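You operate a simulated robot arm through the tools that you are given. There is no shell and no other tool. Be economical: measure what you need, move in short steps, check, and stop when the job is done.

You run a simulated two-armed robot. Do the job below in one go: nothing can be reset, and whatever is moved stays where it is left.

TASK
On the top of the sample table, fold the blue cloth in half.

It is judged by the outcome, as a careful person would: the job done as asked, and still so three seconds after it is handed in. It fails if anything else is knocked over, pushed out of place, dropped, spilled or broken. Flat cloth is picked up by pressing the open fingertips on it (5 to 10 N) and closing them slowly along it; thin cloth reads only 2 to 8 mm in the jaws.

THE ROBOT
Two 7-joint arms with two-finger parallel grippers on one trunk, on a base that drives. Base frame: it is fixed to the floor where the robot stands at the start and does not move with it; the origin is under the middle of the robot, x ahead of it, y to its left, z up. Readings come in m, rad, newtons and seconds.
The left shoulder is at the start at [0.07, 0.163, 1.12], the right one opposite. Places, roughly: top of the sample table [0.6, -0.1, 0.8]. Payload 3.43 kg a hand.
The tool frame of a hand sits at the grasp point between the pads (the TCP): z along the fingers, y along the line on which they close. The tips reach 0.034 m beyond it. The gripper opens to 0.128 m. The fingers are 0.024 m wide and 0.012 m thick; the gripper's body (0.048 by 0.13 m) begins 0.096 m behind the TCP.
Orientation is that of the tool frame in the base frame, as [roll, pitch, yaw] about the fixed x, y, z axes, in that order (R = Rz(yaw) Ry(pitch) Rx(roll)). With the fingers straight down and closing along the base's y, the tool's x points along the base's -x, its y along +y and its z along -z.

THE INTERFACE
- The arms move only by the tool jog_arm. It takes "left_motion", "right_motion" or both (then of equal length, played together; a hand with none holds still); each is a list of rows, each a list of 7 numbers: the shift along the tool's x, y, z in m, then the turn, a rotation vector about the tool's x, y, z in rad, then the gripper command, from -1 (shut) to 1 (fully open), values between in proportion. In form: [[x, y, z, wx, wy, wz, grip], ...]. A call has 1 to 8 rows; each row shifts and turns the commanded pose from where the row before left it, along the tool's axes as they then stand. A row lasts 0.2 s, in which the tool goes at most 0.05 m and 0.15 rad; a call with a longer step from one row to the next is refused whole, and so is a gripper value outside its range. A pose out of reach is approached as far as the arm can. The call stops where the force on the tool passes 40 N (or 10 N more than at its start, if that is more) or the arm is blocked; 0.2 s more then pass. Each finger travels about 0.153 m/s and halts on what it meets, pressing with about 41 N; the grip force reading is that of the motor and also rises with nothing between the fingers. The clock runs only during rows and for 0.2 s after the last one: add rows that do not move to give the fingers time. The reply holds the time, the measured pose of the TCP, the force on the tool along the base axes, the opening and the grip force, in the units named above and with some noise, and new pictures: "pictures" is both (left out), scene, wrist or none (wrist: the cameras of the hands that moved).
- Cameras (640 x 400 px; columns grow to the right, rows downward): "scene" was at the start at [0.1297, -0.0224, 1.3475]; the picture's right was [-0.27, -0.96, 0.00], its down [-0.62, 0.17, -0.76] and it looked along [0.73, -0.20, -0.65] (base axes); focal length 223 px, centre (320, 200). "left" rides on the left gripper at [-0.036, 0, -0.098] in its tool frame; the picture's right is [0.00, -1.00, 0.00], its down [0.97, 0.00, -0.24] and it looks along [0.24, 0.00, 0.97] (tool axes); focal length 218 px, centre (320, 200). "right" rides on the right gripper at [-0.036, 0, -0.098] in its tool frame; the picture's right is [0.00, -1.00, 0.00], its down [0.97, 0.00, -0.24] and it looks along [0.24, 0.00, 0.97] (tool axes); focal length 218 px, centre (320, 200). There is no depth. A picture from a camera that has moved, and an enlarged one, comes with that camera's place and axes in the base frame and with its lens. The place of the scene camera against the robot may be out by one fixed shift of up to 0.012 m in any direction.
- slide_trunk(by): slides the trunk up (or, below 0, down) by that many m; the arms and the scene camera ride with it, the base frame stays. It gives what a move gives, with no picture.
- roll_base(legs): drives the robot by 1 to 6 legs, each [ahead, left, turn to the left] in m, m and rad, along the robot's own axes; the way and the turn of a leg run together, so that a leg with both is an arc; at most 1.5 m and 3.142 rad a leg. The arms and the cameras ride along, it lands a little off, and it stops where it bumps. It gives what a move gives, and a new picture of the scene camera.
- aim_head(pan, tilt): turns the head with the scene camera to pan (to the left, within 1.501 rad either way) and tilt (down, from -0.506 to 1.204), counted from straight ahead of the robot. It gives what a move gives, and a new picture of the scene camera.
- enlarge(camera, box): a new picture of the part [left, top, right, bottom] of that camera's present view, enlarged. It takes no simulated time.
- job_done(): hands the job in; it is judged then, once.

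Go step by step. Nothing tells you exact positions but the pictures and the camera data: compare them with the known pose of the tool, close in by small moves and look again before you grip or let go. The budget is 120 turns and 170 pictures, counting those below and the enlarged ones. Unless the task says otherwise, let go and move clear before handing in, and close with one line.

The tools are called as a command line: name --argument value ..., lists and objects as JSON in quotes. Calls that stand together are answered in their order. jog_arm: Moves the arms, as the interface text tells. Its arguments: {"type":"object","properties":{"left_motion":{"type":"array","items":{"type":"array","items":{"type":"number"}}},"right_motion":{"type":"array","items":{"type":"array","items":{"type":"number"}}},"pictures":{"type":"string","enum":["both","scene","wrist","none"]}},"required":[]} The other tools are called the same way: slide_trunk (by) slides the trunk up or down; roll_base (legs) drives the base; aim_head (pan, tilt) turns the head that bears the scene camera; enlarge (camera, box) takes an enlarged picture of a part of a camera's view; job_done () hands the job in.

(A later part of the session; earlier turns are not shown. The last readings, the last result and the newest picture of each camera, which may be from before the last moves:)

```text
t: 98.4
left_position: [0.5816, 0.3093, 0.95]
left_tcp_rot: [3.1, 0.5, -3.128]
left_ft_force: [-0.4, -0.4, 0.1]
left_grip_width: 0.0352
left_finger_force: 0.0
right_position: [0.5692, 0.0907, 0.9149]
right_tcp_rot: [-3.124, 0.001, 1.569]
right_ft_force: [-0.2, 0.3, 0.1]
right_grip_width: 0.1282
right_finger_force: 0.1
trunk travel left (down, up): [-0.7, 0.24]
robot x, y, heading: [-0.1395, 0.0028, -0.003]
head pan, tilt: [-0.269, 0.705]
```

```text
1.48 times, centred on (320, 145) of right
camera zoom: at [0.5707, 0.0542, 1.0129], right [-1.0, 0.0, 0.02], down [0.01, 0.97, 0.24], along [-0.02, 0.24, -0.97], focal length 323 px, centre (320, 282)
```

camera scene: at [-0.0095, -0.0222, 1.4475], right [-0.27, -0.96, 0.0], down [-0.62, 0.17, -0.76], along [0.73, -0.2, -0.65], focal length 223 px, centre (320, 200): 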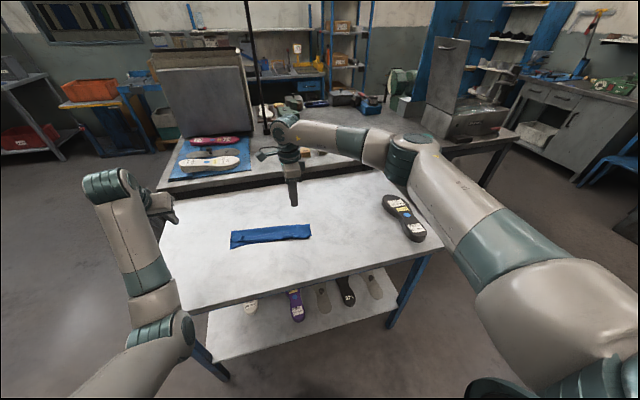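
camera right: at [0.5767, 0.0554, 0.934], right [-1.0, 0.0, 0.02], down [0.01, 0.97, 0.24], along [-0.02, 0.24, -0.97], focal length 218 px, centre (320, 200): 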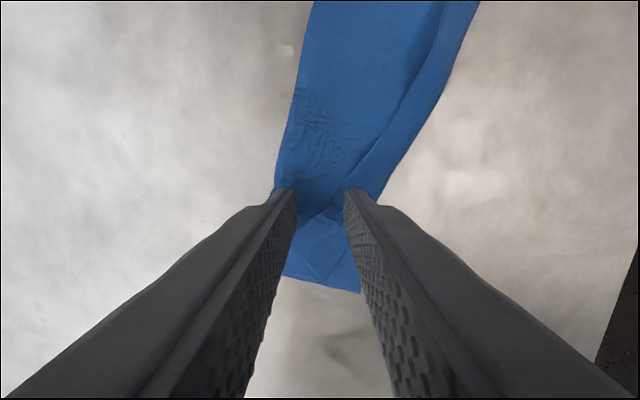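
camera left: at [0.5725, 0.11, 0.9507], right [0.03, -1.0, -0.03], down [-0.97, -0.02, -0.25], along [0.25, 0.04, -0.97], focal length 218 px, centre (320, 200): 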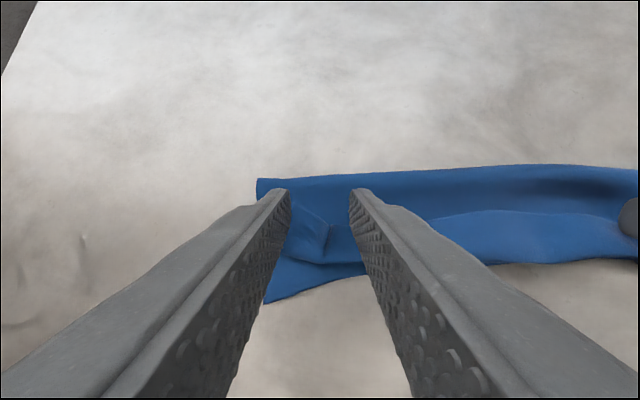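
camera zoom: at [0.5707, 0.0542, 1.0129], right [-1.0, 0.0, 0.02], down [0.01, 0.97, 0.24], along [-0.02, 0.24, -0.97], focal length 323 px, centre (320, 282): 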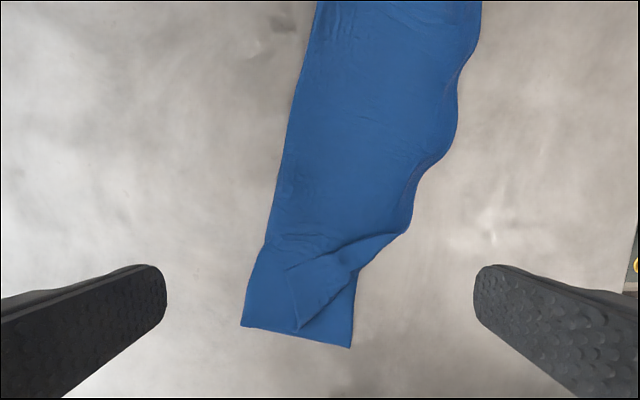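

Nearly all of it is unrolled; only a small ear is left at the left corner, around (0.577, 0.111). One more spread there.

jog_arm --right_motion '[[0.01, 0.009, 0.02, 0, 0, 0, 0], [0.011, 0.009, 0.02, 0, 0, 0, -0.85], [0, 0, 0.02, 0, 0, 0, -0.85], [0, 0, 0.012, 0, 0, 0, -0.85], [0, 0, 0.005, 0, 0, 0, -0.85], [0, 0, 0.0025, 0, 0, 0, -0.85], [0, 0, 0, 0, 0, 0, -0.85]]' --pictures "wrist"

jog_arm --right_motion '[[0, -0.0035, 0, 0, 0, 0, -0.74], [0, -0.0035, 0, 0, 0, 0, -0.63], [0, -0.0035, 0, 0, 0, 0, -0.52], [0, -0.0035, 0, 0, 0, 0, -0.41], [0, -0.0035, 0, 0, 0, 0, -0.3], [0, -0.0035, 0, 0, 0, 0, -0.19], [0, -0.0035, 0, 0, 0, 0, -0.08], [0, -0.0035, 0, 0, 0, 0, 0.03]]' --pictures "none"

jog_arm --right_motion '[[0, 0, -0.03, 0, 0, 0, 0.29], [-0.03, 0.008, -0.03, 0, 0, 0, 0.6], [-0.03, 0, -0.03, 0, 0, 0, 1], [-0.03, 0, -0.03, 0, 0, 0, 1], [0, 0, 0, 0, 0, 0, 1]]' --pictures "wrist"

enlarge --camera "right" --box '[200, 100, 440, 340]'

```text
t: 100.0
left_position: [0.5819, 0.3087, 0.9513]
left_tcp_rot: [3.099, 0.5, -3.13]
left_ft_force: [-0.9, -0.1, 0.1]
left_grip_width: 0.0352
left_finger_force: 0.0
right_position: [0.5853, 0.1119, 0.8362]
right_tcp_rot: [-3.123, 0.003, 1.571]
right_ft_force: [-0.4, 0.2, 5.1]
right_grip_width: 0.0095
right_finger_force: 0.0
trunk travel left (down, up): [-0.7, 0.24]
robot x, y, heading: [-0.1388, 0.0012, -0.006]
head pan, tilt: [-0.269, 0.705]
camera right: at [0.5867, 0.0753, 0.9344], right [-1.0, 0.0, 0.02], down [0.01, 0.97, 0.24], along [-0.02, 0.24, -0.97], focal length 218 px, centre (320, 200)
```

right: 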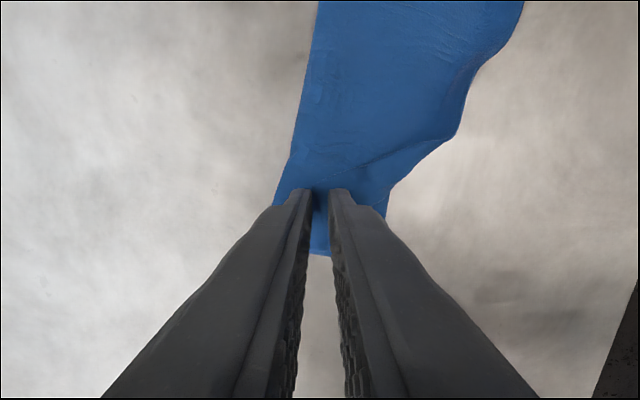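

```text
t: 101.8
left_position: [0.5808, 0.3084, 0.9502]
left_tcp_rot: [3.098, 0.499, -3.129]
left_ft_force: [0.1, 0.4, -0.8]
left_grip_width: 0.0349
left_finger_force: 0.0
right_position: [0.5575, 0.1134, 0.8373]
right_tcp_rot: [-3.125, 0.0, 1.569]
right_ft_force: [1.7, 0.6, 7.5]
right_grip_width: 0.0665
right_finger_force: 0.3
trunk travel left (down, up): [-0.7, 0.24]
robot x, y, heading: [-0.1363, -0.0008, 0.0]
head pan, tilt: [-0.269, 0.705]
```

```text
t: 103.0
left_position: [0.5816, 0.3098, 0.9501]
left_tcp_rot: [3.101, 0.499, -3.128]
left_ft_force: [-0.1, 0.4, 0.2]
left_grip_width: 0.0355
left_finger_force: 0.1
right_position: [0.5678, 0.0249, 0.956]
right_tcp_rot: [-3.123, 0.003, 1.569]
right_ft_force: [-0.7, 0.7, 0.4]
right_grip_width: 0.1281
right_finger_force: 0.1
trunk travel left (down, up): [-0.7, 0.24]
robot x, y, heading: [-0.1361, 0.0007, 0.002]
head pan, tilt: [-0.269, 0.705]
camera right: at [0.5696, -0.0116, 1.0537], right [-1.0, 0.0, 0.02], down [0.01, 0.97, 0.24], along [-0.02, 0.24, -0.97], focal length 218 px, centre (320, 200)
```

right: 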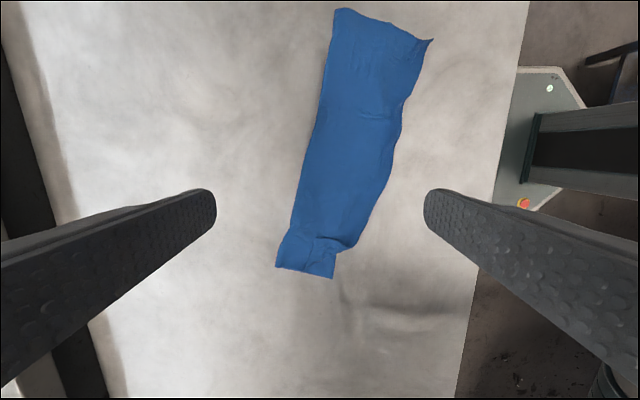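

```text
1.67 times, centred on (320, 220) of right
camera zoom: at [0.5696, -0.0116, 1.0537], right [-1.0, 0.0, 0.02], down [0.01, 0.97, 0.24], along [-0.02, 0.24, -0.97], focal length 364 px, centre (320, 167)
```

zoom: 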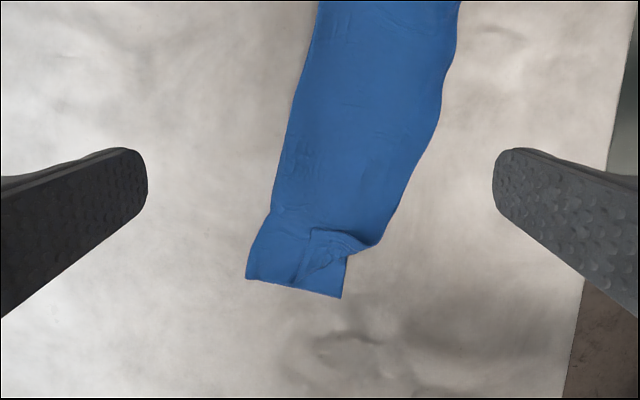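

enlarge --camera "right" --box '[250, 0, 450, 125]'

enlarge --camera "right" --box '[250, 160, 410, 290]'

enlarge --camera "scene" --box '[200, 195, 340, 280]'

```text
3.20 times, centred on (350, 62) of right
camera zoom: at [0.5696, -0.0116, 1.0537], right [-1.0, 0.0, 0.02], down [0.01, 0.97, 0.24], along [-0.02, 0.24, -0.97], focal length 698 px, centre (224, 640)
```

zoom: 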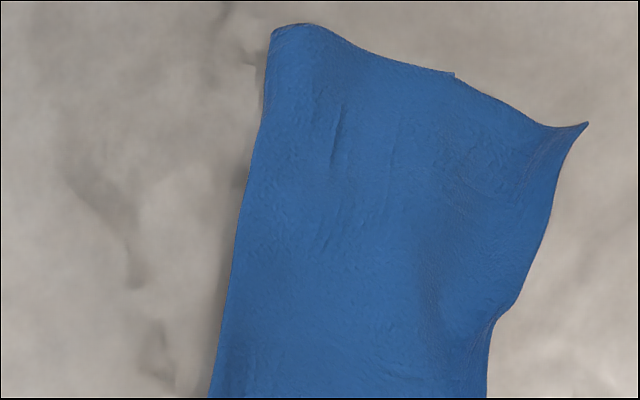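

```text
3.08 times, centred on (330, 225) of right
camera zoom: at [0.5696, -0.0116, 1.0537], right [-1.0, 0.0, 0.02], down [0.01, 0.97, 0.24], along [-0.02, 0.24, -0.97], focal length 672 px, centre (289, 123)
```

zoom: 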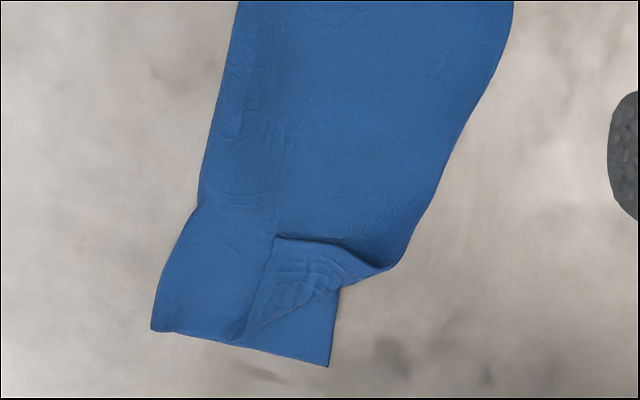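

```text
4.57 times, centred on (270, 238) of scene
camera zoom: at [-0.0089, -0.0212, 1.4474], right [-0.27, -0.96, 0.0], down [-0.62, 0.17, -0.76], along [0.73, -0.2, -0.65], focal length 1019 px, centre (549, 29)
```

zoom: 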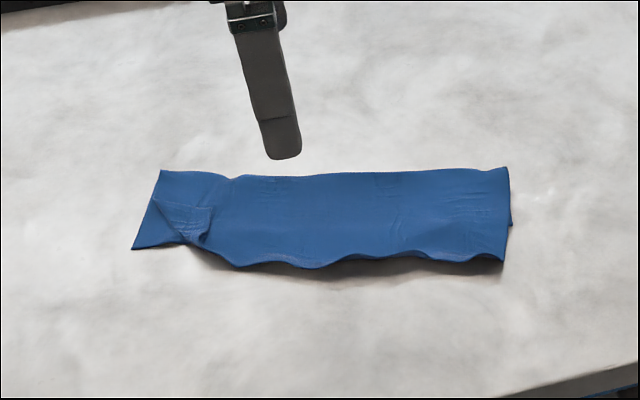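

The overlap is unrolled except a small ear at the left corner, whose fold line runs diagonally. I'll turn the right hand so its spread points mostly along +y and open that ear.

jog_arm --right_motion '[[0, 0, 0, -0.018, 0, 0, 0], [0, 0, 0, 0, 0, -0.145, -0.8], [0, 0, 0, 0, 0, -0.145, -0.81], [0, 0, 0, 0, 0, -0.145, -0.81], [0, 0, 0, 0, 0, -0.145, -0.81], [0, 0, 0, 0, 0, -0.145, -0.81], [0, 0, 0, 0, 0, -0.145, -0.81], [0, 0, 0, 0, 0, -0.145, -0.81]]' --pictures "none"

jog_arm --right_motion '[[0, 0, 0, 0, 0, -0.145, -0.81], [0, 0, 0, 0, 0, -0.145, -0.81], [0, 0, 0, 0, 0, -0.145, -0.81], [0, 0, 0, 0, 0, -0.145, -0.81], [0, 0, 0, 0, 0, -0.145, -0.81], [0, 0, 0, 0, 0, -0.145, -0.81], [0, 0, 0, 0, 0, -0.135, -0.81]]' --pictures "none"

```text
t: 104.8
left_position: [0.5798, 0.3075, 0.95]
left_tcp_rot: [3.101, 0.501, -3.128]
left_ft_force: [0.1, 0.0, -0.1]
left_grip_width: 0.035
left_finger_force: 0.2
right_position: [0.5671, 0.0221, 0.9563]
right_tcp_rot: [-3.141, 0.001, 2.586]
right_ft_force: [-0.3, -0.1, -0.1]
right_grip_width: 0.012
right_finger_force: 0.2
trunk travel left (down, up): [-0.7, 0.24]
robot x, y, heading: [-0.1409, 0.0007, -0.002]
head pan, tilt: [-0.269, 0.705]
```

```text
t: 106.4
left_position: [0.5814, 0.3092, 0.9499]
left_tcp_rot: [3.1, 0.498, -3.129]
left_ft_force: [-0.5, -0.3, 0.6]
left_grip_width: 0.0351
left_finger_force: 0.1
right_position: [0.5688, 0.0225, 0.9565]
right_tcp_rot: [-3.14, 0.001, -2.69]
right_ft_force: [1.5, 0.7, 0.2]
right_grip_width: 0.0121
right_finger_force: 0.0
trunk travel left (down, up): [-0.7, 0.24]
robot x, y, heading: [-0.1416, 0.0028, -0.001]
head pan, tilt: [-0.269, 0.705]
```

jog_arm --right_motion '[[-0.0174, 0.0325, 0.025, 0, 0, 0, -0.81], [-0.0173, 0.0324, 0.025, 0, 0, 0, -0.81], [0, 0, 0.03, 0, 0, 0, -0.81], [0, 0, 0.025, 0, 0, 0, -0.81], [0, 0, 0.01, 0, 0, 0, -0.81], [0, 0, 0, 0, 0, 0, -0.81]]' --pictures "wrist"

```text
t: 107.8
left_position: [0.5811, 0.3084, 0.9501]
left_tcp_rot: [3.101, 0.499, -3.129]
left_ft_force: [1.0, 0.2, -0.4]
left_grip_width: 0.0355
left_finger_force: 0.0
right_position: [0.5697, 0.0974, 0.8397]
right_tcp_rot: [-3.14, 0.0, -2.695]
right_ft_force: [-0.2, 0.5, 1.1]
right_grip_width: 0.0123
right_finger_force: 0.1
trunk travel left (down, up): [-0.7, 0.24]
robot x, y, heading: [-0.1398, 0.0011, -0.0]
head pan, tilt: [-0.269, 0.705]
camera right: at [0.6019, 0.1123, 0.9375], right [0.43, -0.9, 0.0], down [-0.88, -0.42, 0.24], along [-0.22, -0.1, -0.97], focal length 218 px, centre (320, 200)
```

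right: 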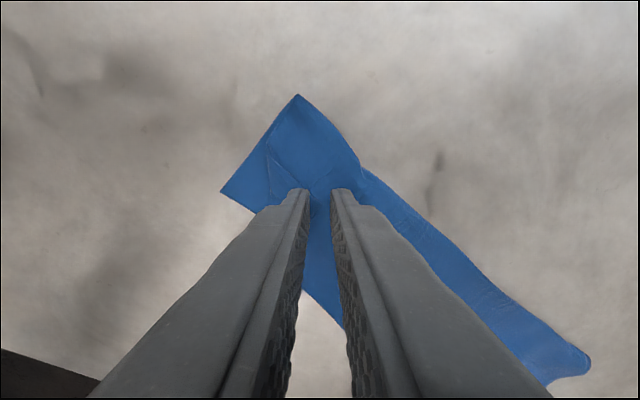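

Well placed. Press and spread.

jog_arm --right_motion '[[0, 0, 0.002, 0, 0, 0, -0.81], [0, 0, 0.002, 0, 0, 0, -0.81], [0, 0, 0, 0, 0, 0, -0.81], [0, 0, 0, 0, 0, 0, -0.81]]' --pictures "none"

jog_arm --right_motion '[[0, 0.0035, 0, 0, 0, 0, -0.7], [0, 0.0035, 0, 0, 0, 0, -0.59], [0, 0.0035, 0, 0, 0, 0, -0.48], [0, 0.0035, 0, 0, 0, 0, -0.37], [0, 0.0035, 0, 0, 0, 0, -0.26], [0, 0.0035, 0, 0, 0, 0, -0.15], [0, 0.0035, 0, 0, 0, 0, -0.04], [0, 0, 0, 0, 0, 0, -0.04]]' --pictures "none"

jog_arm --right_motion '[[0, 0, -0.03, 0, 0, 0, 0.2], [0, -0.02, -0.03, 0, 0, 0, 0.6], [0, -0.03, -0.03, 0, 0, 0, 1], [0, -0.03, -0.03, 0, 0, 0.1, 1], [0, -0.03, 0, 0, 0, 0.12, 1], [0, 0, 0, 0, 0, 0.12, 1], [0, 0, 0, 0, 0, 0.11, 1]]' --pictures "wrist"

```text
t: 108.8
left_position: [0.5817, 0.3087, 0.9509]
left_tcp_rot: [3.098, 0.5, -3.13]
left_ft_force: [0.7, -1.1, -0.3]
left_grip_width: 0.035
left_finger_force: 0.1
right_position: [0.57, 0.0966, 0.8381]
right_tcp_rot: [3.142, 0.001, -2.696]
right_ft_force: [0.3, 0.8, 1.9]
right_grip_width: 0.0123
right_finger_force: 0.6
trunk travel left (down, up): [-0.7, 0.24]
robot x, y, heading: [-0.1404, -0.0018, -0.006]
head pan, tilt: [-0.269, 0.705]
```

```text
t: 110.6
left_position: [0.5817, 0.3075, 0.9496]
left_tcp_rot: [3.099, 0.499, -3.13]
left_ft_force: [0.9, -1.0, -0.1]
left_grip_width: 0.0352
left_finger_force: 0.1
right_position: [0.5593, 0.1184, 0.8378]
right_tcp_rot: [3.141, 0.0, -2.695]
right_ft_force: [-0.1, -1.0, 1.6]
right_grip_width: 0.0616
right_finger_force: 0.1
trunk travel left (down, up): [-0.7, 0.24]
robot x, y, heading: [-0.1388, -0.0041, 0.0]
head pan, tilt: [-0.269, 0.705]
```

```text
t: 112.2
left_position: [0.5811, 0.3076, 0.9498]
left_tcp_rot: [3.099, 0.499, -3.128]
left_ft_force: [-0.1, -0.7, -0.2]
left_grip_width: 0.0351
left_finger_force: 0.1
right_position: [0.6037, 0.017, 0.9581]
right_tcp_rot: [-3.14, 0.001, 3.137]
right_ft_force: [-0.4, 0.7, -0.1]
right_grip_width: 0.128
right_finger_force: 0.2
trunk travel left (down, up): [-0.7, 0.24]
robot x, y, heading: [-0.1365, 0.0003, -0.002]
head pan, tilt: [-0.269, 0.705]
camera right: at [0.6401, 0.017, 1.0557], right [0.0, -1.0, 0.0], down [-0.97, 0.0, 0.24], along [-0.24, 0.0, -0.97], focal length 218 px, centre (320, 200)
```

right: 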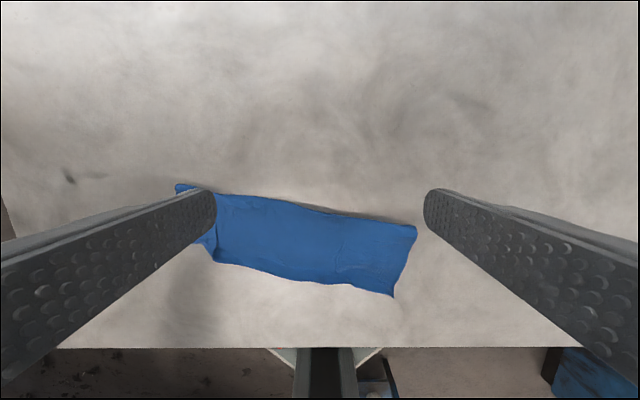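

enlarge --camera "scene" --box '[210, 200, 330, 275]'

enlarge --camera "right" --box '[160, 165, 440, 345]'

```text
5.33 times, centred on (270, 238) of scene
camera zoom: at [-0.0094, -0.0226, 1.4475], right [-0.27, -0.96, 0.0], down [-0.62, 0.17, -0.76], along [0.73, -0.2, -0.65], focal length 1189 px, centre (587, 0)
```

zoom: 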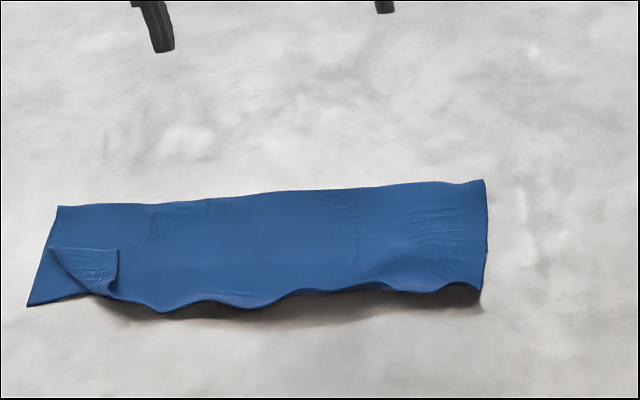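

```text
2.22 times, centred on (300, 255) of right
camera zoom: at [0.6401, 0.017, 1.0557], right [0.0, -1.0, 0.0], down [-0.97, 0.0, 0.24], along [-0.24, 0.0, -0.97], focal length 485 px, centre (364, 78)
```

zoom: 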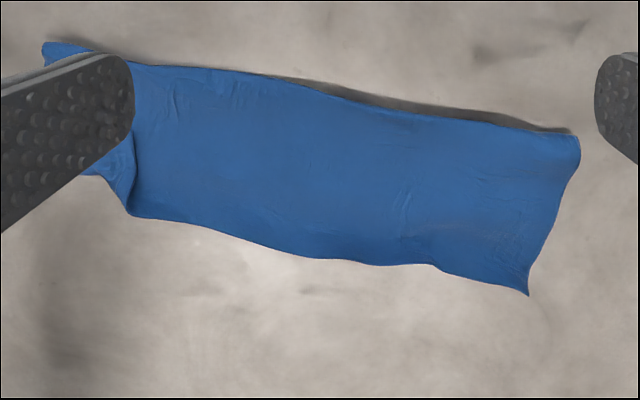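

The ear spread slipped (too little force) and nudged the whole cloth about 35 mm in +y. The ear's tip is now at about (0.550, 0.147). I'll redo it with a better direction and firmer pressure, moving the left hand further away first.

jog_arm --left_motion '[[0, 0.025, -0.02, 0, 0, 0, -0.45], [0, 0.025, -0.02, 0, 0, 0, -0.45], [0, 0.025, -0.02, 0, 0, 0, -0.45], [0, 0.025, -0.02, 0, 0, 0, -0.45], [0, 0, 0, 0, 0, 0, -0.45]]' --right_motion '[[0.013, 0.032, 0, 0, 0, 0, 0], [0.013, 0.032, 0, 0, 0, 0, -0.83], [0.013, 0.032, 0, 0, 0, 0, -0.83], [0.013, 0.032, 0, 0, 0, 0, -0.83], [0, 0, 0.02, 0, 0, -0.145, -0.83]]' --pictures "none"

jog_arm --right_motion '[[0, 0, 0.03, 0, 0, -0.145, -0.83], [0, 0, 0.03, 0, 0, -0.145, -0.83], [0, 0, 0.02, 0, 0, -0.145, -0.83], [0, 0, 0.017, 0, 0, -0.14, -0.83], [0, 0, 0, 0, 0, 0, -0.83]]' --pictures "wrist"

```text
t: 113.4
left_position: [0.5406, 0.4027, 1.0255]
left_tcp_rot: [3.1, 0.497, -3.13]
left_ft_force: [0.0, -0.5, -0.7]
left_grip_width: 0.0353
left_finger_force: 0.1
right_position: [0.5538, 0.1459, 0.9372]
right_tcp_rot: [3.14, -0.001, -3.0]
right_ft_force: [0.6, -1.3, -1.3]
right_grip_width: 0.0108
right_finger_force: 0.0
trunk travel left (down, up): [-0.7, 0.24]
robot x, y, heading: [-0.1357, 0.0045, -0.0]
head pan, tilt: [-0.269, 0.705]
```

```text
t: 114.6
left_position: [0.539, 0.4039, 1.025]
left_tcp_rot: [3.1, 0.5, -3.13]
left_ft_force: [-0.3, 0.4, 0.6]
left_grip_width: 0.0351
left_finger_force: 0.0
right_position: [0.5537, 0.1476, 0.841]
right_tcp_rot: [3.141, -0.001, -2.422]
right_ft_force: [-0.3, 0.3, -0.1]
right_grip_width: 0.0109
right_finger_force: 0.0
trunk travel left (down, up): [-0.7, 0.24]
robot x, y, heading: [-0.1411, -0.0009, -0.002]
head pan, tilt: [-0.269, 0.705]
camera right: at [0.5798, 0.1707, 0.9389], right [0.66, -0.75, 0.0], down [-0.73, -0.64, 0.24], along [-0.18, -0.16, -0.97], focal length 218 px, centre (320, 200)
```

right: 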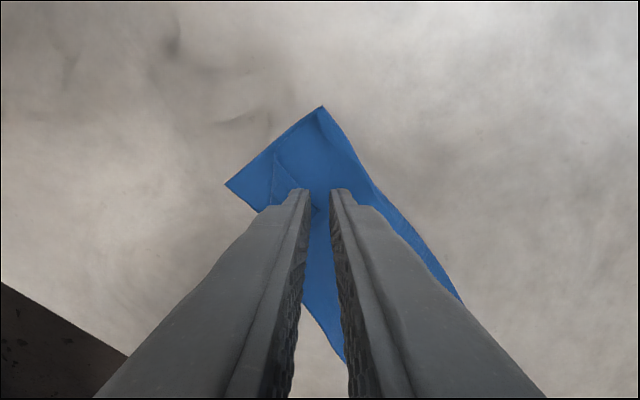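

jog_arm --right_motion '[[0, 0, 0.003, 0, 0, 0, -0.83], [0, 0, 0.002, 0, 0, 0, -0.83], [0, 0, 0.0005, 0, 0, 0, -0.83], [0, 0, 0, 0, 0, 0, -0.83], [0, 0, 0, 0, 0, 0, -0.83]]' --pictures "none"

```text
t: 115.8
left_position: [0.539, 0.4047, 1.0256]
left_tcp_rot: [3.101, 0.5, -3.13]
left_ft_force: [0.7, -0.4, 1.0]
left_grip_width: 0.0354
left_finger_force: 0.2
right_position: [0.553, 0.1465, 0.8357]
right_tcp_rot: [-3.14, 0.004, -2.424]
right_ft_force: [2.9, 0.7, 12.9]
right_grip_width: 0.0105
right_finger_force: 0.1
trunk travel left (down, up): [-0.7, 0.24]
robot x, y, heading: [-0.137, 0.0032, -0.002]
head pan, tilt: [-0.269, 0.705]
```

Firm contact (13 N). Spread, then rise and look.

jog_arm --right_motion '[[0, 0.0035, 0, 0, 0, 0, -0.72], [0, 0.0035, 0, 0, 0, 0, -0.61], [0, 0.0035, 0, 0, 0, 0, -0.5], [0, 0.0035, 0, 0, 0, 0, -0.39], [0, 0.0035, 0, 0, 0, 0, -0.28], [0, 0.0035, 0, 0, 0, 0, -0.17], [0, 0.0035, 0, 0, 0, 0, -0.06], [0, 0, 0, 0, 0, 0, -0.06]]' --pictures "none"

jog_arm --right_motion '[[0, 0, -0.03, 0, 0, 0, 0.1], [-0.02, -0.03, -0.03, 0, 0, 0.14, 0.6], [-0.02, -0.03, -0.03, 0, 0, 0.145, 1], [-0.02, -0.03, -0.03, 0, 0, 0.145, 1], [-0.01, -0.03, 0, 0, 0, 0.145, 1], [0, -0.03, 0, 0, 0, 0.145, 1], [0, 0, 0, 0, 0, 0, 1]]' --pictures "none"

enlarge --camera "right" --box '[140, 150, 460, 350]'

enlarge --camera "scene" --box '[210, 200, 330, 275]'

```text
t: 117.6
left_position: [0.5384, 0.4029, 1.0269]
left_tcp_rot: [3.1, 0.502, -3.128]
left_ft_force: [-0.5, 0.8, -0.4]
left_grip_width: 0.0353
left_finger_force: 0.0
right_position: [0.5368, 0.1644, 0.8369]
right_tcp_rot: [-3.141, 0.002, -2.425]
right_ft_force: [0.6, -2.2, 17.8]
right_grip_width: 0.0586
right_finger_force: 0.1
trunk travel left (down, up): [-0.7, 0.24]
robot x, y, heading: [-0.1403, -0.0019, -0.002]
head pan, tilt: [-0.269, 0.705]
```

```text
t: 119.2
left_position: [0.5395, 0.4035, 1.0248]
left_tcp_rot: [3.101, 0.499, -3.126]
left_ft_force: [-0.5, -0.1, 0.5]
left_grip_width: 0.0352
left_finger_force: 0.1
right_position: [0.639, 0.0358, 0.9384]
right_tcp_rot: [-3.14, -0.001, -3.072]
right_ft_force: [0.5, 0.2, -0.3]
right_grip_width: 0.1283
right_finger_force: 0.0
right hand out of reach, approached as far as the arm can: row 3, 4, 5
trunk travel left (down, up): [-0.7, 0.24]
robot x, y, heading: [-0.1365, 0.0021, -0.001]
head pan, tilt: [-0.269, 0.705]
```

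```text
2.00 times, centred on (300, 250) of right
camera zoom: at [0.6756, 0.0383, 1.0361], right [0.07, -1.0, 0.0], down [-0.97, -0.07, 0.24], along [-0.24, -0.02, -0.97], focal length 436 px, centre (360, 100)
```

zoom: 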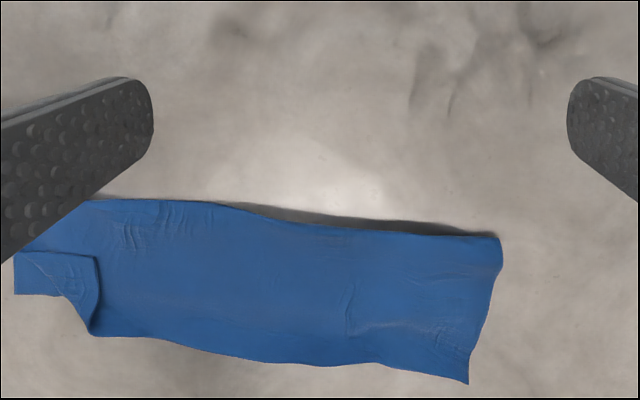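

```text
5.33 times, centred on (270, 238) of scene
camera zoom: at [-0.0096, -0.0216, 1.4475], right [-0.27, -0.96, 0.0], down [-0.62, 0.17, -0.76], along [0.73, -0.2, -0.65], focal length 1189 px, centre (587, 0)
```

zoom: 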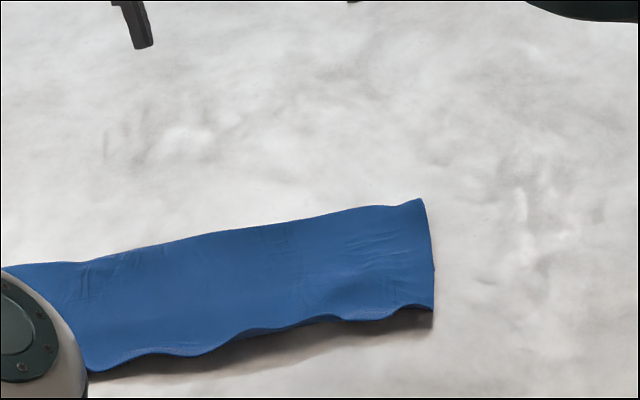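

The sheet slid again because the strip-side finger carried the load. I'll shift the base left for better reach, then retry with the hand tilted so the holding finger presses harder, as it did in the successful spreads.

roll_base --legs '[[0, 0.12, 0]]'

jog_arm --right_motion '[[0.04, 0, 0, 0, 0, 0, 0], [0.04, 0, 0, 0, 0, 0, -0.8], [0.04, 0.01, 0, 0, 0, 0, -0.8], [0, 0, 0, 0, 0, -0.145, -0.8], [0, 0, 0, 0, 0, -0.145, -0.8], [0, 0, 0, 0, 0, -0.145, -0.8], [0, 0, 0, 0, 0, -0.14, -0.8], [0, 0, 0, 0, 0, 0, -0.8]]' --pictures "none"

enlarge --camera "right" --box '[160, 60, 480, 260]'

```text
t: 120.5
left_position: [0.5404, 0.524, 1.0251]
left_tcp_rot: [3.1, 0.499, -3.128]
left_ft_force: [-0.7, -0.3, -0.5]
left_grip_width: 0.0352
left_finger_force: 0.0
right_position: [0.641, 0.1544, 0.9387]
right_tcp_rot: [3.14, 0.0, -3.072]
right_ft_force: [-0.4, 0.4, 1.0]
right_grip_width: 0.1279
right_finger_force: 0.1
trunk travel left (down, up): [-0.7, 0.24]
robot x, y, heading: [-0.14, 0.1217, 0.002]
head pan, tilt: [-0.269, 0.705]
camera scene: at [-0.0094, 0.0974, 1.4475], right [-0.27, -0.96, 0.0], down [-0.62, 0.17, -0.76], along [0.73, -0.2, -0.65], focal length 223 px, centre (320, 200)
```

scene: 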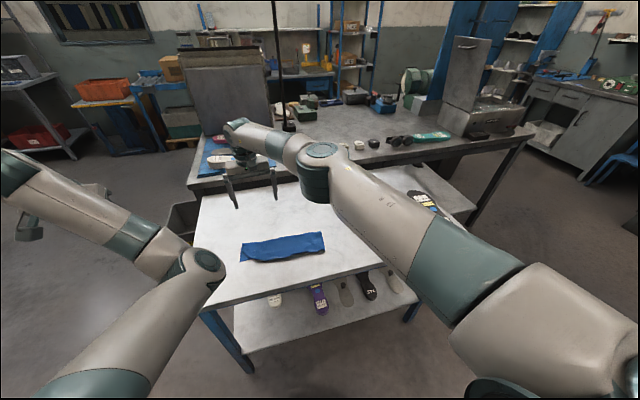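

```text
t: 122.2
left_position: [0.5411, 0.5229, 1.0243]
left_tcp_rot: [3.101, 0.498, -3.131]
left_ft_force: [0.2, 0.8, -0.2]
left_grip_width: 0.0351
left_finger_force: 0.1
right_position: [0.5185, 0.1565, 0.9382]
right_tcp_rot: [-3.141, 0.001, -2.496]
right_ft_force: [-0.1, 0.0, 0.5]
right_grip_width: 0.0127
right_finger_force: 0.0
trunk travel left (down, up): [-0.7, 0.24]
robot x, y, heading: [-0.1394, 0.1206, 0.006]
head pan, tilt: [-0.269, 0.705]
```

```text
2.00 times, centred on (320, 160) of right
camera zoom: at [0.5471, 0.1784, 1.0357], right [0.6, -0.8, 0.0], down [-0.78, -0.58, 0.24], along [-0.19, -0.15, -0.97], focal length 436 px, centre (320, 280)
```

zoom: 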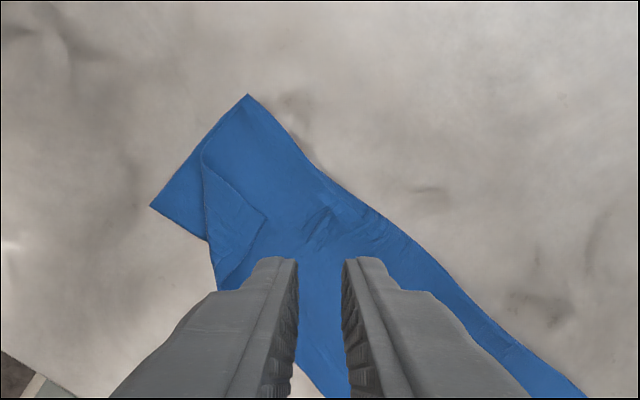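

The ear is clear: tip at (0.514, 0.186), fold line 30 mm away along the spread direction. I'll go in with the holding finger tilted lower.

jog_arm --right_motion '[[-0.007, 0.012, 0.03, -0.015, 0, 0, -0.8], [-0.0067, 0.0112, 0.03, -0.015, 0, 0, -0.8], [0, 0, 0.025, 0, 0, 0, -0.8], [0, 0, 0.013, 0, 0, 0, -0.8], [0, 0, 0.003, 0, 0, 0, -0.8], [0, 0, 0.001, 0, 0, 0, -0.8], [0, 0, 0, 0, 0, 0, -0.8]]' --pictures "wrist"

```text
t: 123.8
left_position: [0.54, 0.5228, 1.0251]
left_tcp_rot: [3.1, 0.499, -3.129]
left_ft_force: [-0.3, 0.8, -0.3]
left_grip_width: 0.0352
left_finger_force: 0.0
right_position: [0.5155, 0.1851, 0.8364]
right_tcp_rot: [3.113, -0.002, -2.498]
right_ft_force: [0.5, -0.1, 1.1]
right_grip_width: 0.0129
right_finger_force: 0.0
trunk travel left (down, up): [-0.7, 0.24]
robot x, y, heading: [-0.1376, 0.1176, 0.002]
head pan, tilt: [-0.269, 0.705]
camera right: at [0.5459, 0.2042, 0.9345], right [0.6, -0.8, -0.03], down [-0.77, -0.59, 0.24], along [-0.21, -0.12, -0.97], focal length 218 px, centre (320, 200)
```

right: 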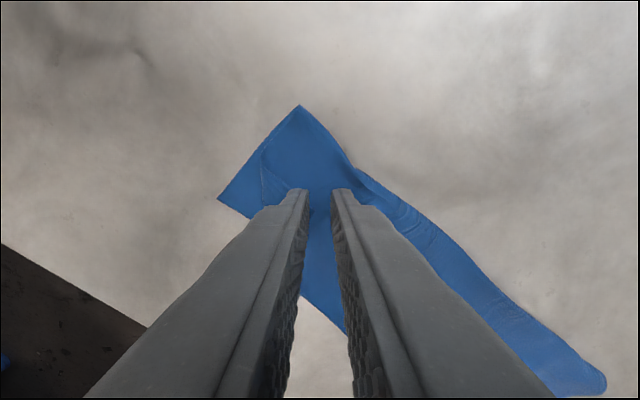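

jog_arm --right_motion '[[0, 0, 0.0012, 0, 0, 0, -0.8], [0, 0, 0, 0, 0, 0, -0.8], [0, 0, 0, 0, 0, 0, -0.8]]' --pictures "none"

jog_arm --right_motion '[[0, 0.0035, 0.0001, 0, 0, 0, -0.69], [0, 0.0035, 0.0001, 0, 0, 0, -0.58], [0, 0.0035, 0.0001, 0, 0, 0, -0.47], [0, 0.0035, 0.0001, 0, 0, 0, -0.36], [0, 0.0035, 0.0001, 0, 0, 0, -0.25], [0, 0.0035, 0.0001, 0, 0, 0, -0.14], [0, 0.0035, 0.0001, 0, 0, 0, -0.03], [0, 0.0035, 0, 0, 0, 0, 0.08]]' --pictures "none"

jog_arm --right_motion '[[0, 0, -0.03, 0, 0, 0, 0.1], [0, -0.015, -0.035, 0, 0, 0, 0.6], [0, -0.015, -0.035, 0, 0, 0, 1], [0, 0, 0, 0, 0, 0, 1]]' --pictures "wrist"

```text
t: 124.7
left_position: [0.539, 0.5235, 1.0251]
left_tcp_rot: [3.1, 0.499, -3.128]
left_ft_force: [-0.5, -0.6, -0.3]
left_grip_width: 0.0353
left_finger_force: 0.1
right_position: [0.5163, 0.1853, 0.8372]
right_tcp_rot: [3.112, 0.0, -2.498]
right_ft_force: [0.6, 0.8, 8.1]
right_grip_width: 0.0127
right_finger_force: 0.0
trunk travel left (down, up): [-0.7, 0.24]
robot x, y, heading: [-0.1415, 0.1162, -0.0]
head pan, tilt: [-0.269, 0.705]
```

```text
t: 126.5
left_position: [0.5386, 0.524, 1.0261]
left_tcp_rot: [3.098, 0.502, -3.13]
left_ft_force: [-0.5, 0.1, 0.1]
left_grip_width: 0.0353
left_finger_force: 0.1
right_position: [0.4975, 0.2091, 0.8372]
right_tcp_rot: [3.111, 0.0, -2.494]
right_ft_force: [-0.9, 2.0, 18.2]
right_grip_width: 0.0677
right_finger_force: 0.2
trunk travel left (down, up): [-0.7, 0.24]
robot x, y, heading: [-0.1391, 0.119, 0.001]
head pan, tilt: [-0.269, 0.705]
```

```text
t: 127.5
left_position: [0.5406, 0.5244, 1.0256]
left_tcp_rot: [3.099, 0.502, -3.129]
left_ft_force: [-0.6, -0.4, -0.3]
left_grip_width: 0.0352
left_finger_force: 0.1
right_position: [0.5184, 0.183, 0.9345]
right_tcp_rot: [3.111, -0.001, -2.498]
right_ft_force: [-0.4, -0.3, -0.5]
right_grip_width: 0.1281
right_finger_force: 0.1
trunk travel left (down, up): [-0.7, 0.24]
robot x, y, heading: [-0.1385, 0.121, -0.0]
head pan, tilt: [-0.269, 0.705]
camera right: at [0.5487, 0.2018, 1.0325], right [0.6, -0.8, -0.03], down [-0.77, -0.59, 0.24], along [-0.21, -0.12, -0.97], focal length 218 px, centre (320, 200)
```

right: 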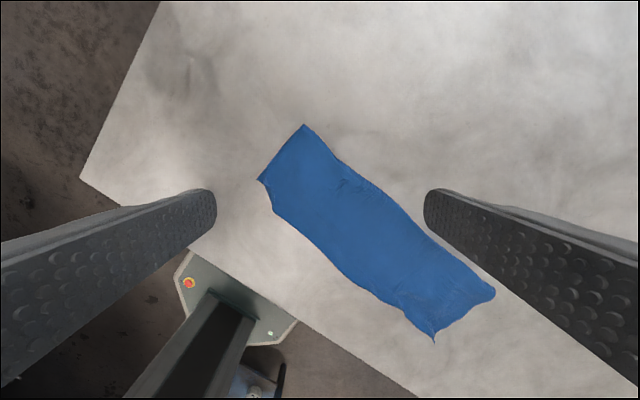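

The ear has opened. Here's a close look at both ends.

enlarge --camera "right" --box '[240, 110, 400, 230]'

enlarge --camera "right" --box '[350, 220, 520, 350]'

enlarge --camera "scene" --box '[220, 215, 340, 290]'

```text
3.33 times, centred on (320, 170) of right
camera zoom: at [0.5487, 0.2018, 1.0325], right [0.6, -0.8, -0.03], down [-0.77, -0.59, 0.24], along [-0.21, -0.12, -0.97], focal length 728 px, centre (320, 300)
```

zoom: 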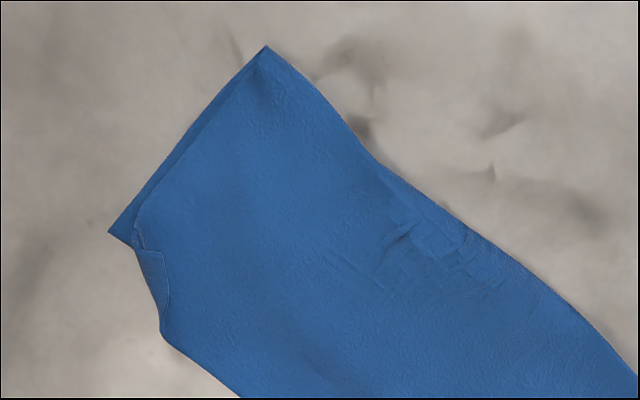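

```text
3.08 times, centred on (435, 285) of right
camera zoom: at [0.5487, 0.2018, 1.0325], right [0.6, -0.8, -0.03], down [-0.77, -0.59, 0.24], along [-0.21, -0.12, -0.97], focal length 672 px, centre (-34, -62)
```

zoom: 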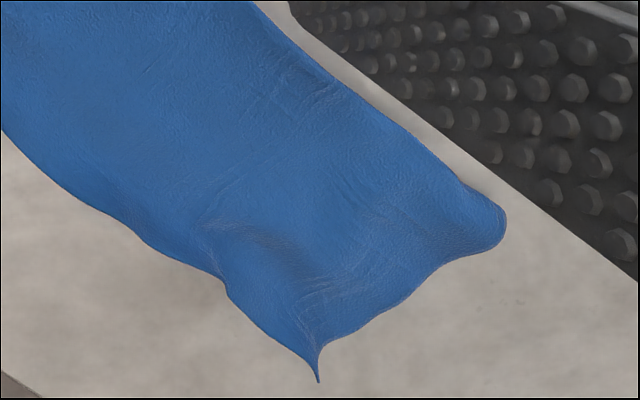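

```text
5.33 times, centred on (280, 252) of scene
camera zoom: at [-0.0094, 0.0979, 1.4475], right [-0.27, -0.96, 0.0], down [-0.62, 0.17, -0.76], along [0.73, -0.2, -0.65], focal length 1189 px, centre (533, -80)
```

zoom: 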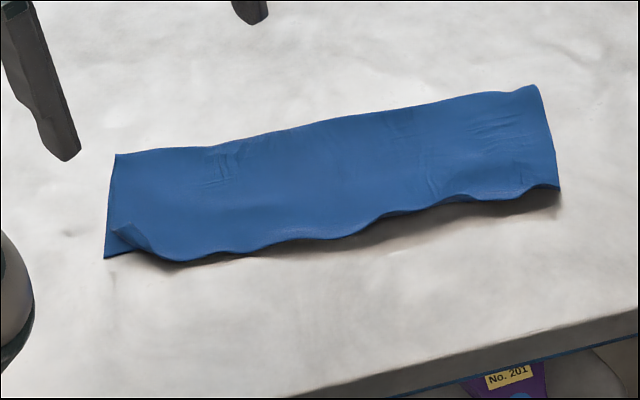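

The left end is now well aligned. Towards the right end the upper layer overhangs the lower one by roughly 2.5–4 cm, so I'll pinch that single-layer overhang and shift it back. First I'll hover over it.

jog_arm --right_motion '[[0, 0, 0, 0.03, 0, 0.13, 0.3], [0, 0, 0, 0, 0, 0.13, -0.45], [0, 0, 0, 0, 0, 0.13, -0.45], [0, 0, 0, 0, 0, 0.13, -0.45], [0, 0, 0, 0, 0, 0.123, -0.45], [0.014, -0.041, 0, 0, 0, 0, -0.45], [0.014, -0.041, 0, 0, 0, 0, -0.45], [0.014, -0.041, 0, 0, 0, 0, -0.45]]' --pictures "none"

jog_arm --right_motion '[[0.014, -0.041, 0.01, 0, 0, 0, -0.45], [0.013, -0.039, 0.01, 0, 0, 0, -0.45], [0, 0, 0.03, 0, 0, 0, -0.45], [0, 0, 0, 0, 0, 0, -0.45]]' --pictures "wrist"

```text
t: 129.2
left_position: [0.5392, 0.5218, 1.0257]
left_tcp_rot: [3.098, 0.499, -3.13]
left_ft_force: [0.3, -1.2, 0.9]
left_grip_width: 0.0352
left_finger_force: 0.0
right_position: [0.4763, 0.0585, 0.9344]
right_tcp_rot: [3.141, -0.004, -3.141]
right_ft_force: [-0.7, -0.3, -0.2]
right_grip_width: 0.0351
right_finger_force: 0.1
trunk travel left (down, up): [-0.7, 0.24]
robot x, y, heading: [-0.1391, 0.1212, 0.001]
head pan, tilt: [-0.269, 0.705]
```

```text
t: 130.2
left_position: [0.5383, 0.5241, 1.0259]
left_tcp_rot: [3.1, 0.501, -3.129]
left_ft_force: [0.7, 0.0, 0.3]
left_grip_width: 0.0355
left_finger_force: 0.0
right_position: [0.4491, -0.0219, 0.8842]
right_tcp_rot: [-3.139, -0.002, -3.14]
right_ft_force: [-0.3, 0.8, 0.1]
right_grip_width: 0.0352
right_finger_force: 0.0
trunk travel left (down, up): [-0.7, 0.24]
robot x, y, heading: [-0.1372, 0.1207, -0.003]
head pan, tilt: [-0.269, 0.705]
camera right: at [0.4851, -0.0215, 0.982], right [0.0, -1.0, 0.0], down [-0.97, 0.0, 0.24], along [-0.24, 0.0, -0.97], focal length 218 px, centre (320, 200)
```

right: 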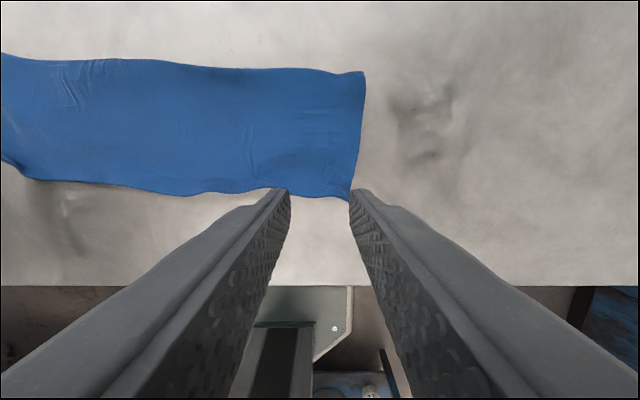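

jog_arm --right_motion '[[-0.003, 0.012, 0.02, 0, 0, 0, -0.45], [0, 0, 0.02, 0, 0, 0, -0.45], [0, 0, 0.006, 0, 0, 0, -0.45], [0, 0, 0.002, 0, 0, 0, -0.45], [0, 0, 0.001, 0, 0, 0, -0.45], [0, 0, 0, 0, 0, 0, -0.45], [0, 0, 0, 0, 0, 0, -0.45]]' --pictures "none"

```text
t: 131.8
left_position: [0.54, 0.5238, 1.0241]
left_tcp_rot: [3.098, 0.497, -3.129]
left_ft_force: [-0.4, 0.6, 0.1]
left_grip_width: 0.0353
left_finger_force: 0.1
right_position: [0.4528, -0.0103, 0.8371]
right_tcp_rot: [-3.139, -0.002, -3.14]
right_ft_force: [1.0, -0.2, 2.9]
right_grip_width: 0.035
right_finger_force: 0.1
trunk travel left (down, up): [-0.7, 0.24]
robot x, y, heading: [-0.1389, 0.1193, 0.001]
head pan, tilt: [-0.269, 0.705]
```

jog_arm --right_motion '[[0, 0, 0.0008, 0, 0, 0, -0.45], [0, 0, 0, 0, 0, 0, -0.53], [0, 0, 0, 0, 0, 0, -0.61], [0, 0, 0, 0, 0, 0, -0.69], [0, 0, 0, 0, 0, 0, -0.77], [0, 0, 0, 0, 0, 0, -0.85], [0, 0, 0, 0, 0, 0, -0.93], [0, 0, 0, 0, 0, 0, -1]]' --pictures "wrist"

```text
t: 133.7
left_position: [0.5397, 0.524, 1.0252]
left_tcp_rot: [3.099, 0.501, -3.129]
left_ft_force: [-0.9, 0.5, 0.2]
left_grip_width: 0.0353
left_finger_force: 0.0
right_position: [0.4525, -0.0101, 0.8349]
right_tcp_rot: [-3.14, 0.001, -3.14]
right_ft_force: [0.5, 0.9, 9.7]
right_grip_width: 0.0021
right_finger_force: 37.1
trunk travel left (down, up): [-0.7, 0.24]
robot x, y, heading: [-0.1375, 0.1219, 0.008]
head pan, tilt: [-0.269, 0.705]
camera right: at [0.4877, -0.01, 0.9335], right [0.0, -1.0, 0.0], down [-0.97, 0.0, 0.24], along [-0.24, 0.0, -0.97], focal length 218 px, centre (320, 200)
```

right: 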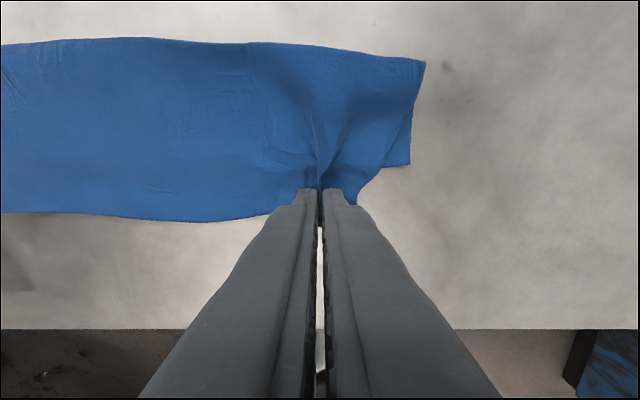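

Only the single layer is gripped (2.1 mm), and the lower layer's corner is now visible at (0.476, −0.064), so the overhang is about 35 mm. I'll lift slightly, carry it 33 mm in +x, set it down and open.

jog_arm --right_motion '[[0, 0, -0.008, 0, 0, 0, -1], [-0.011, 0, -0.006, 0, 0, 0, -1], [-0.011, 0, 0, 0, 0, 0, -1], [-0.011, 0, 0.006, 0, 0, 0, -1], [0, 0, 0.005, 0, 0, 0, -1], [0, 0, 0, 0, 0, 0, -0.8], [0, 0, 0, 0, 0, 0, -0.6], [0, 0, 0, 0, 0, 0, -0.42]]' --pictures "none"

jog_arm --right_motion '[[0, 0, -0.01, 0, 0, 0, -0.42], [0, 0, -0.03, 0, 0, 0, -0.3], [0, 0.03, -0.03, 0, 0, 0, 0.3], [0, 0.03, -0.01, 0, 0, 0, 1], [0, 0, 0, 0, 0, 0, 1]]' --pictures "wrist"

enlarge --camera "scene" --box '[220, 215, 340, 290]'

```text
t: 135.4
left_position: [0.54, 0.5233, 1.0252]
left_tcp_rot: [3.1, 0.499, -3.129]
left_ft_force: [-0.2, -0.6, 0.4]
left_grip_width: 0.0355
left_finger_force: 0.1
right_position: [0.4852, -0.0104, 0.8363]
right_tcp_rot: [-3.141, -0.001, 3.141]
right_ft_force: [0.5, -0.2, 0.0]
right_grip_width: 0.0367
right_finger_force: 0.0
trunk travel left (down, up): [-0.7, 0.24]
robot x, y, heading: [-0.1394, 0.1248, 0.0]
head pan, tilt: [-0.269, 0.705]
```

```text
t: 136.7
left_position: [0.5411, 0.5223, 1.0257]
left_tcp_rot: [3.1, 0.499, -3.128]
left_ft_force: [-0.3, 0.5, -0.1]
left_grip_width: 0.0353
left_finger_force: 0.1
right_position: [0.4851, 0.0479, 0.9191]
right_tcp_rot: [-3.14, -0.003, 3.141]
right_ft_force: [0.3, 0.1, 0.8]
right_grip_width: 0.128
right_finger_force: 0.0
trunk travel left (down, up): [-0.7, 0.24]
robot x, y, heading: [-0.1392, 0.1199, 0.002]
head pan, tilt: [-0.269, 0.705]
camera right: at [0.5212, 0.0486, 1.0168], right [0.0, -1.0, 0.0], down [-0.97, 0.0, 0.24], along [-0.24, 0.0, -0.97], focal length 218 px, centre (320, 200)
```

right: 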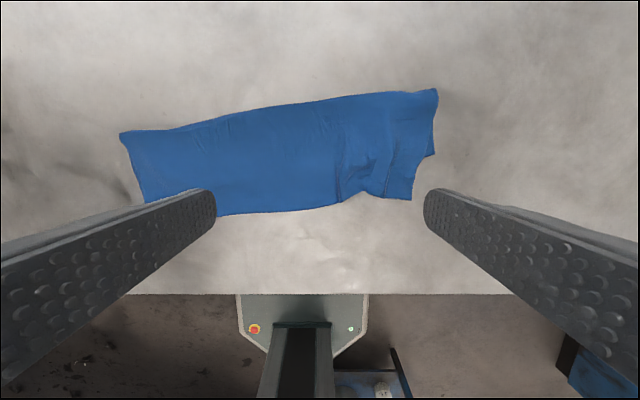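

```text
5.33 times, centred on (280, 252) of scene
camera zoom: at [-0.0096, 0.0965, 1.4475], right [-0.27, -0.96, 0.0], down [-0.62, 0.17, -0.76], along [0.73, -0.2, -0.65], focal length 1189 px, centre (533, -80)
```

zoom: 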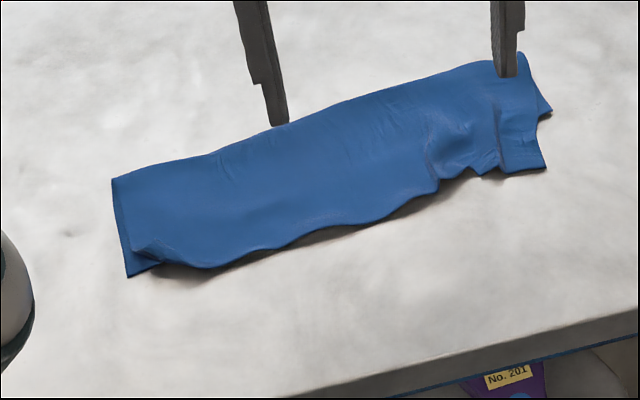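

The pinch-and-slide carried both layers, so the overhang remains. Better to lift the flap's edge right up above the halfway line so it peels off, which sets the crease, then lay it down on the lower edge. I'll regrip it.

jog_arm --right_motion '[[0.0035, -0.03, 0.02, 0, 0, 0, 0], [0.0035, -0.03, 0.025, 0, 0, 0, -0.45], [0, 0, 0.025, 0, 0, 0, -0.45], [0, 0, 0.008, 0, 0, 0, -0.45], [0, 0, 0.004, 0, 0, 0, -0.45], [0, 0, 0.0015, 0, 0, 0, -0.45], [0, 0, 0, 0, 0, 0, -0.45], [0, 0, 0, 0, 0, 0, -0.45]]' --pictures "wrist"

```text
t: 138.4
left_position: [0.5402, 0.524, 1.0244]
left_tcp_rot: [3.099, 0.498, -3.129]
left_ft_force: [-0.2, -0.5, 0.4]
left_grip_width: 0.0352
left_finger_force: 0.1
right_position: [0.4795, -0.0094, 0.8355]
right_tcp_rot: [-3.138, -0.001, -3.14]
right_ft_force: [1.8, -0.7, 5.0]
right_grip_width: 0.0351
right_finger_force: 0.0
trunk travel left (down, up): [-0.7, 0.24]
robot x, y, heading: [-0.1392, 0.1223, -0.003]
head pan, tilt: [-0.269, 0.705]
camera right: at [0.515, -0.0103, 0.9332], right [0.0, -1.0, 0.0], down [-0.97, 0.0, 0.24], along [-0.24, 0.0, -0.97], focal length 218 px, centre (320, 200)
```

right: 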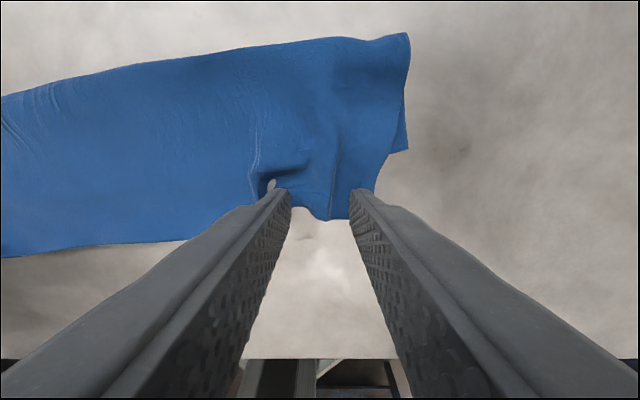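

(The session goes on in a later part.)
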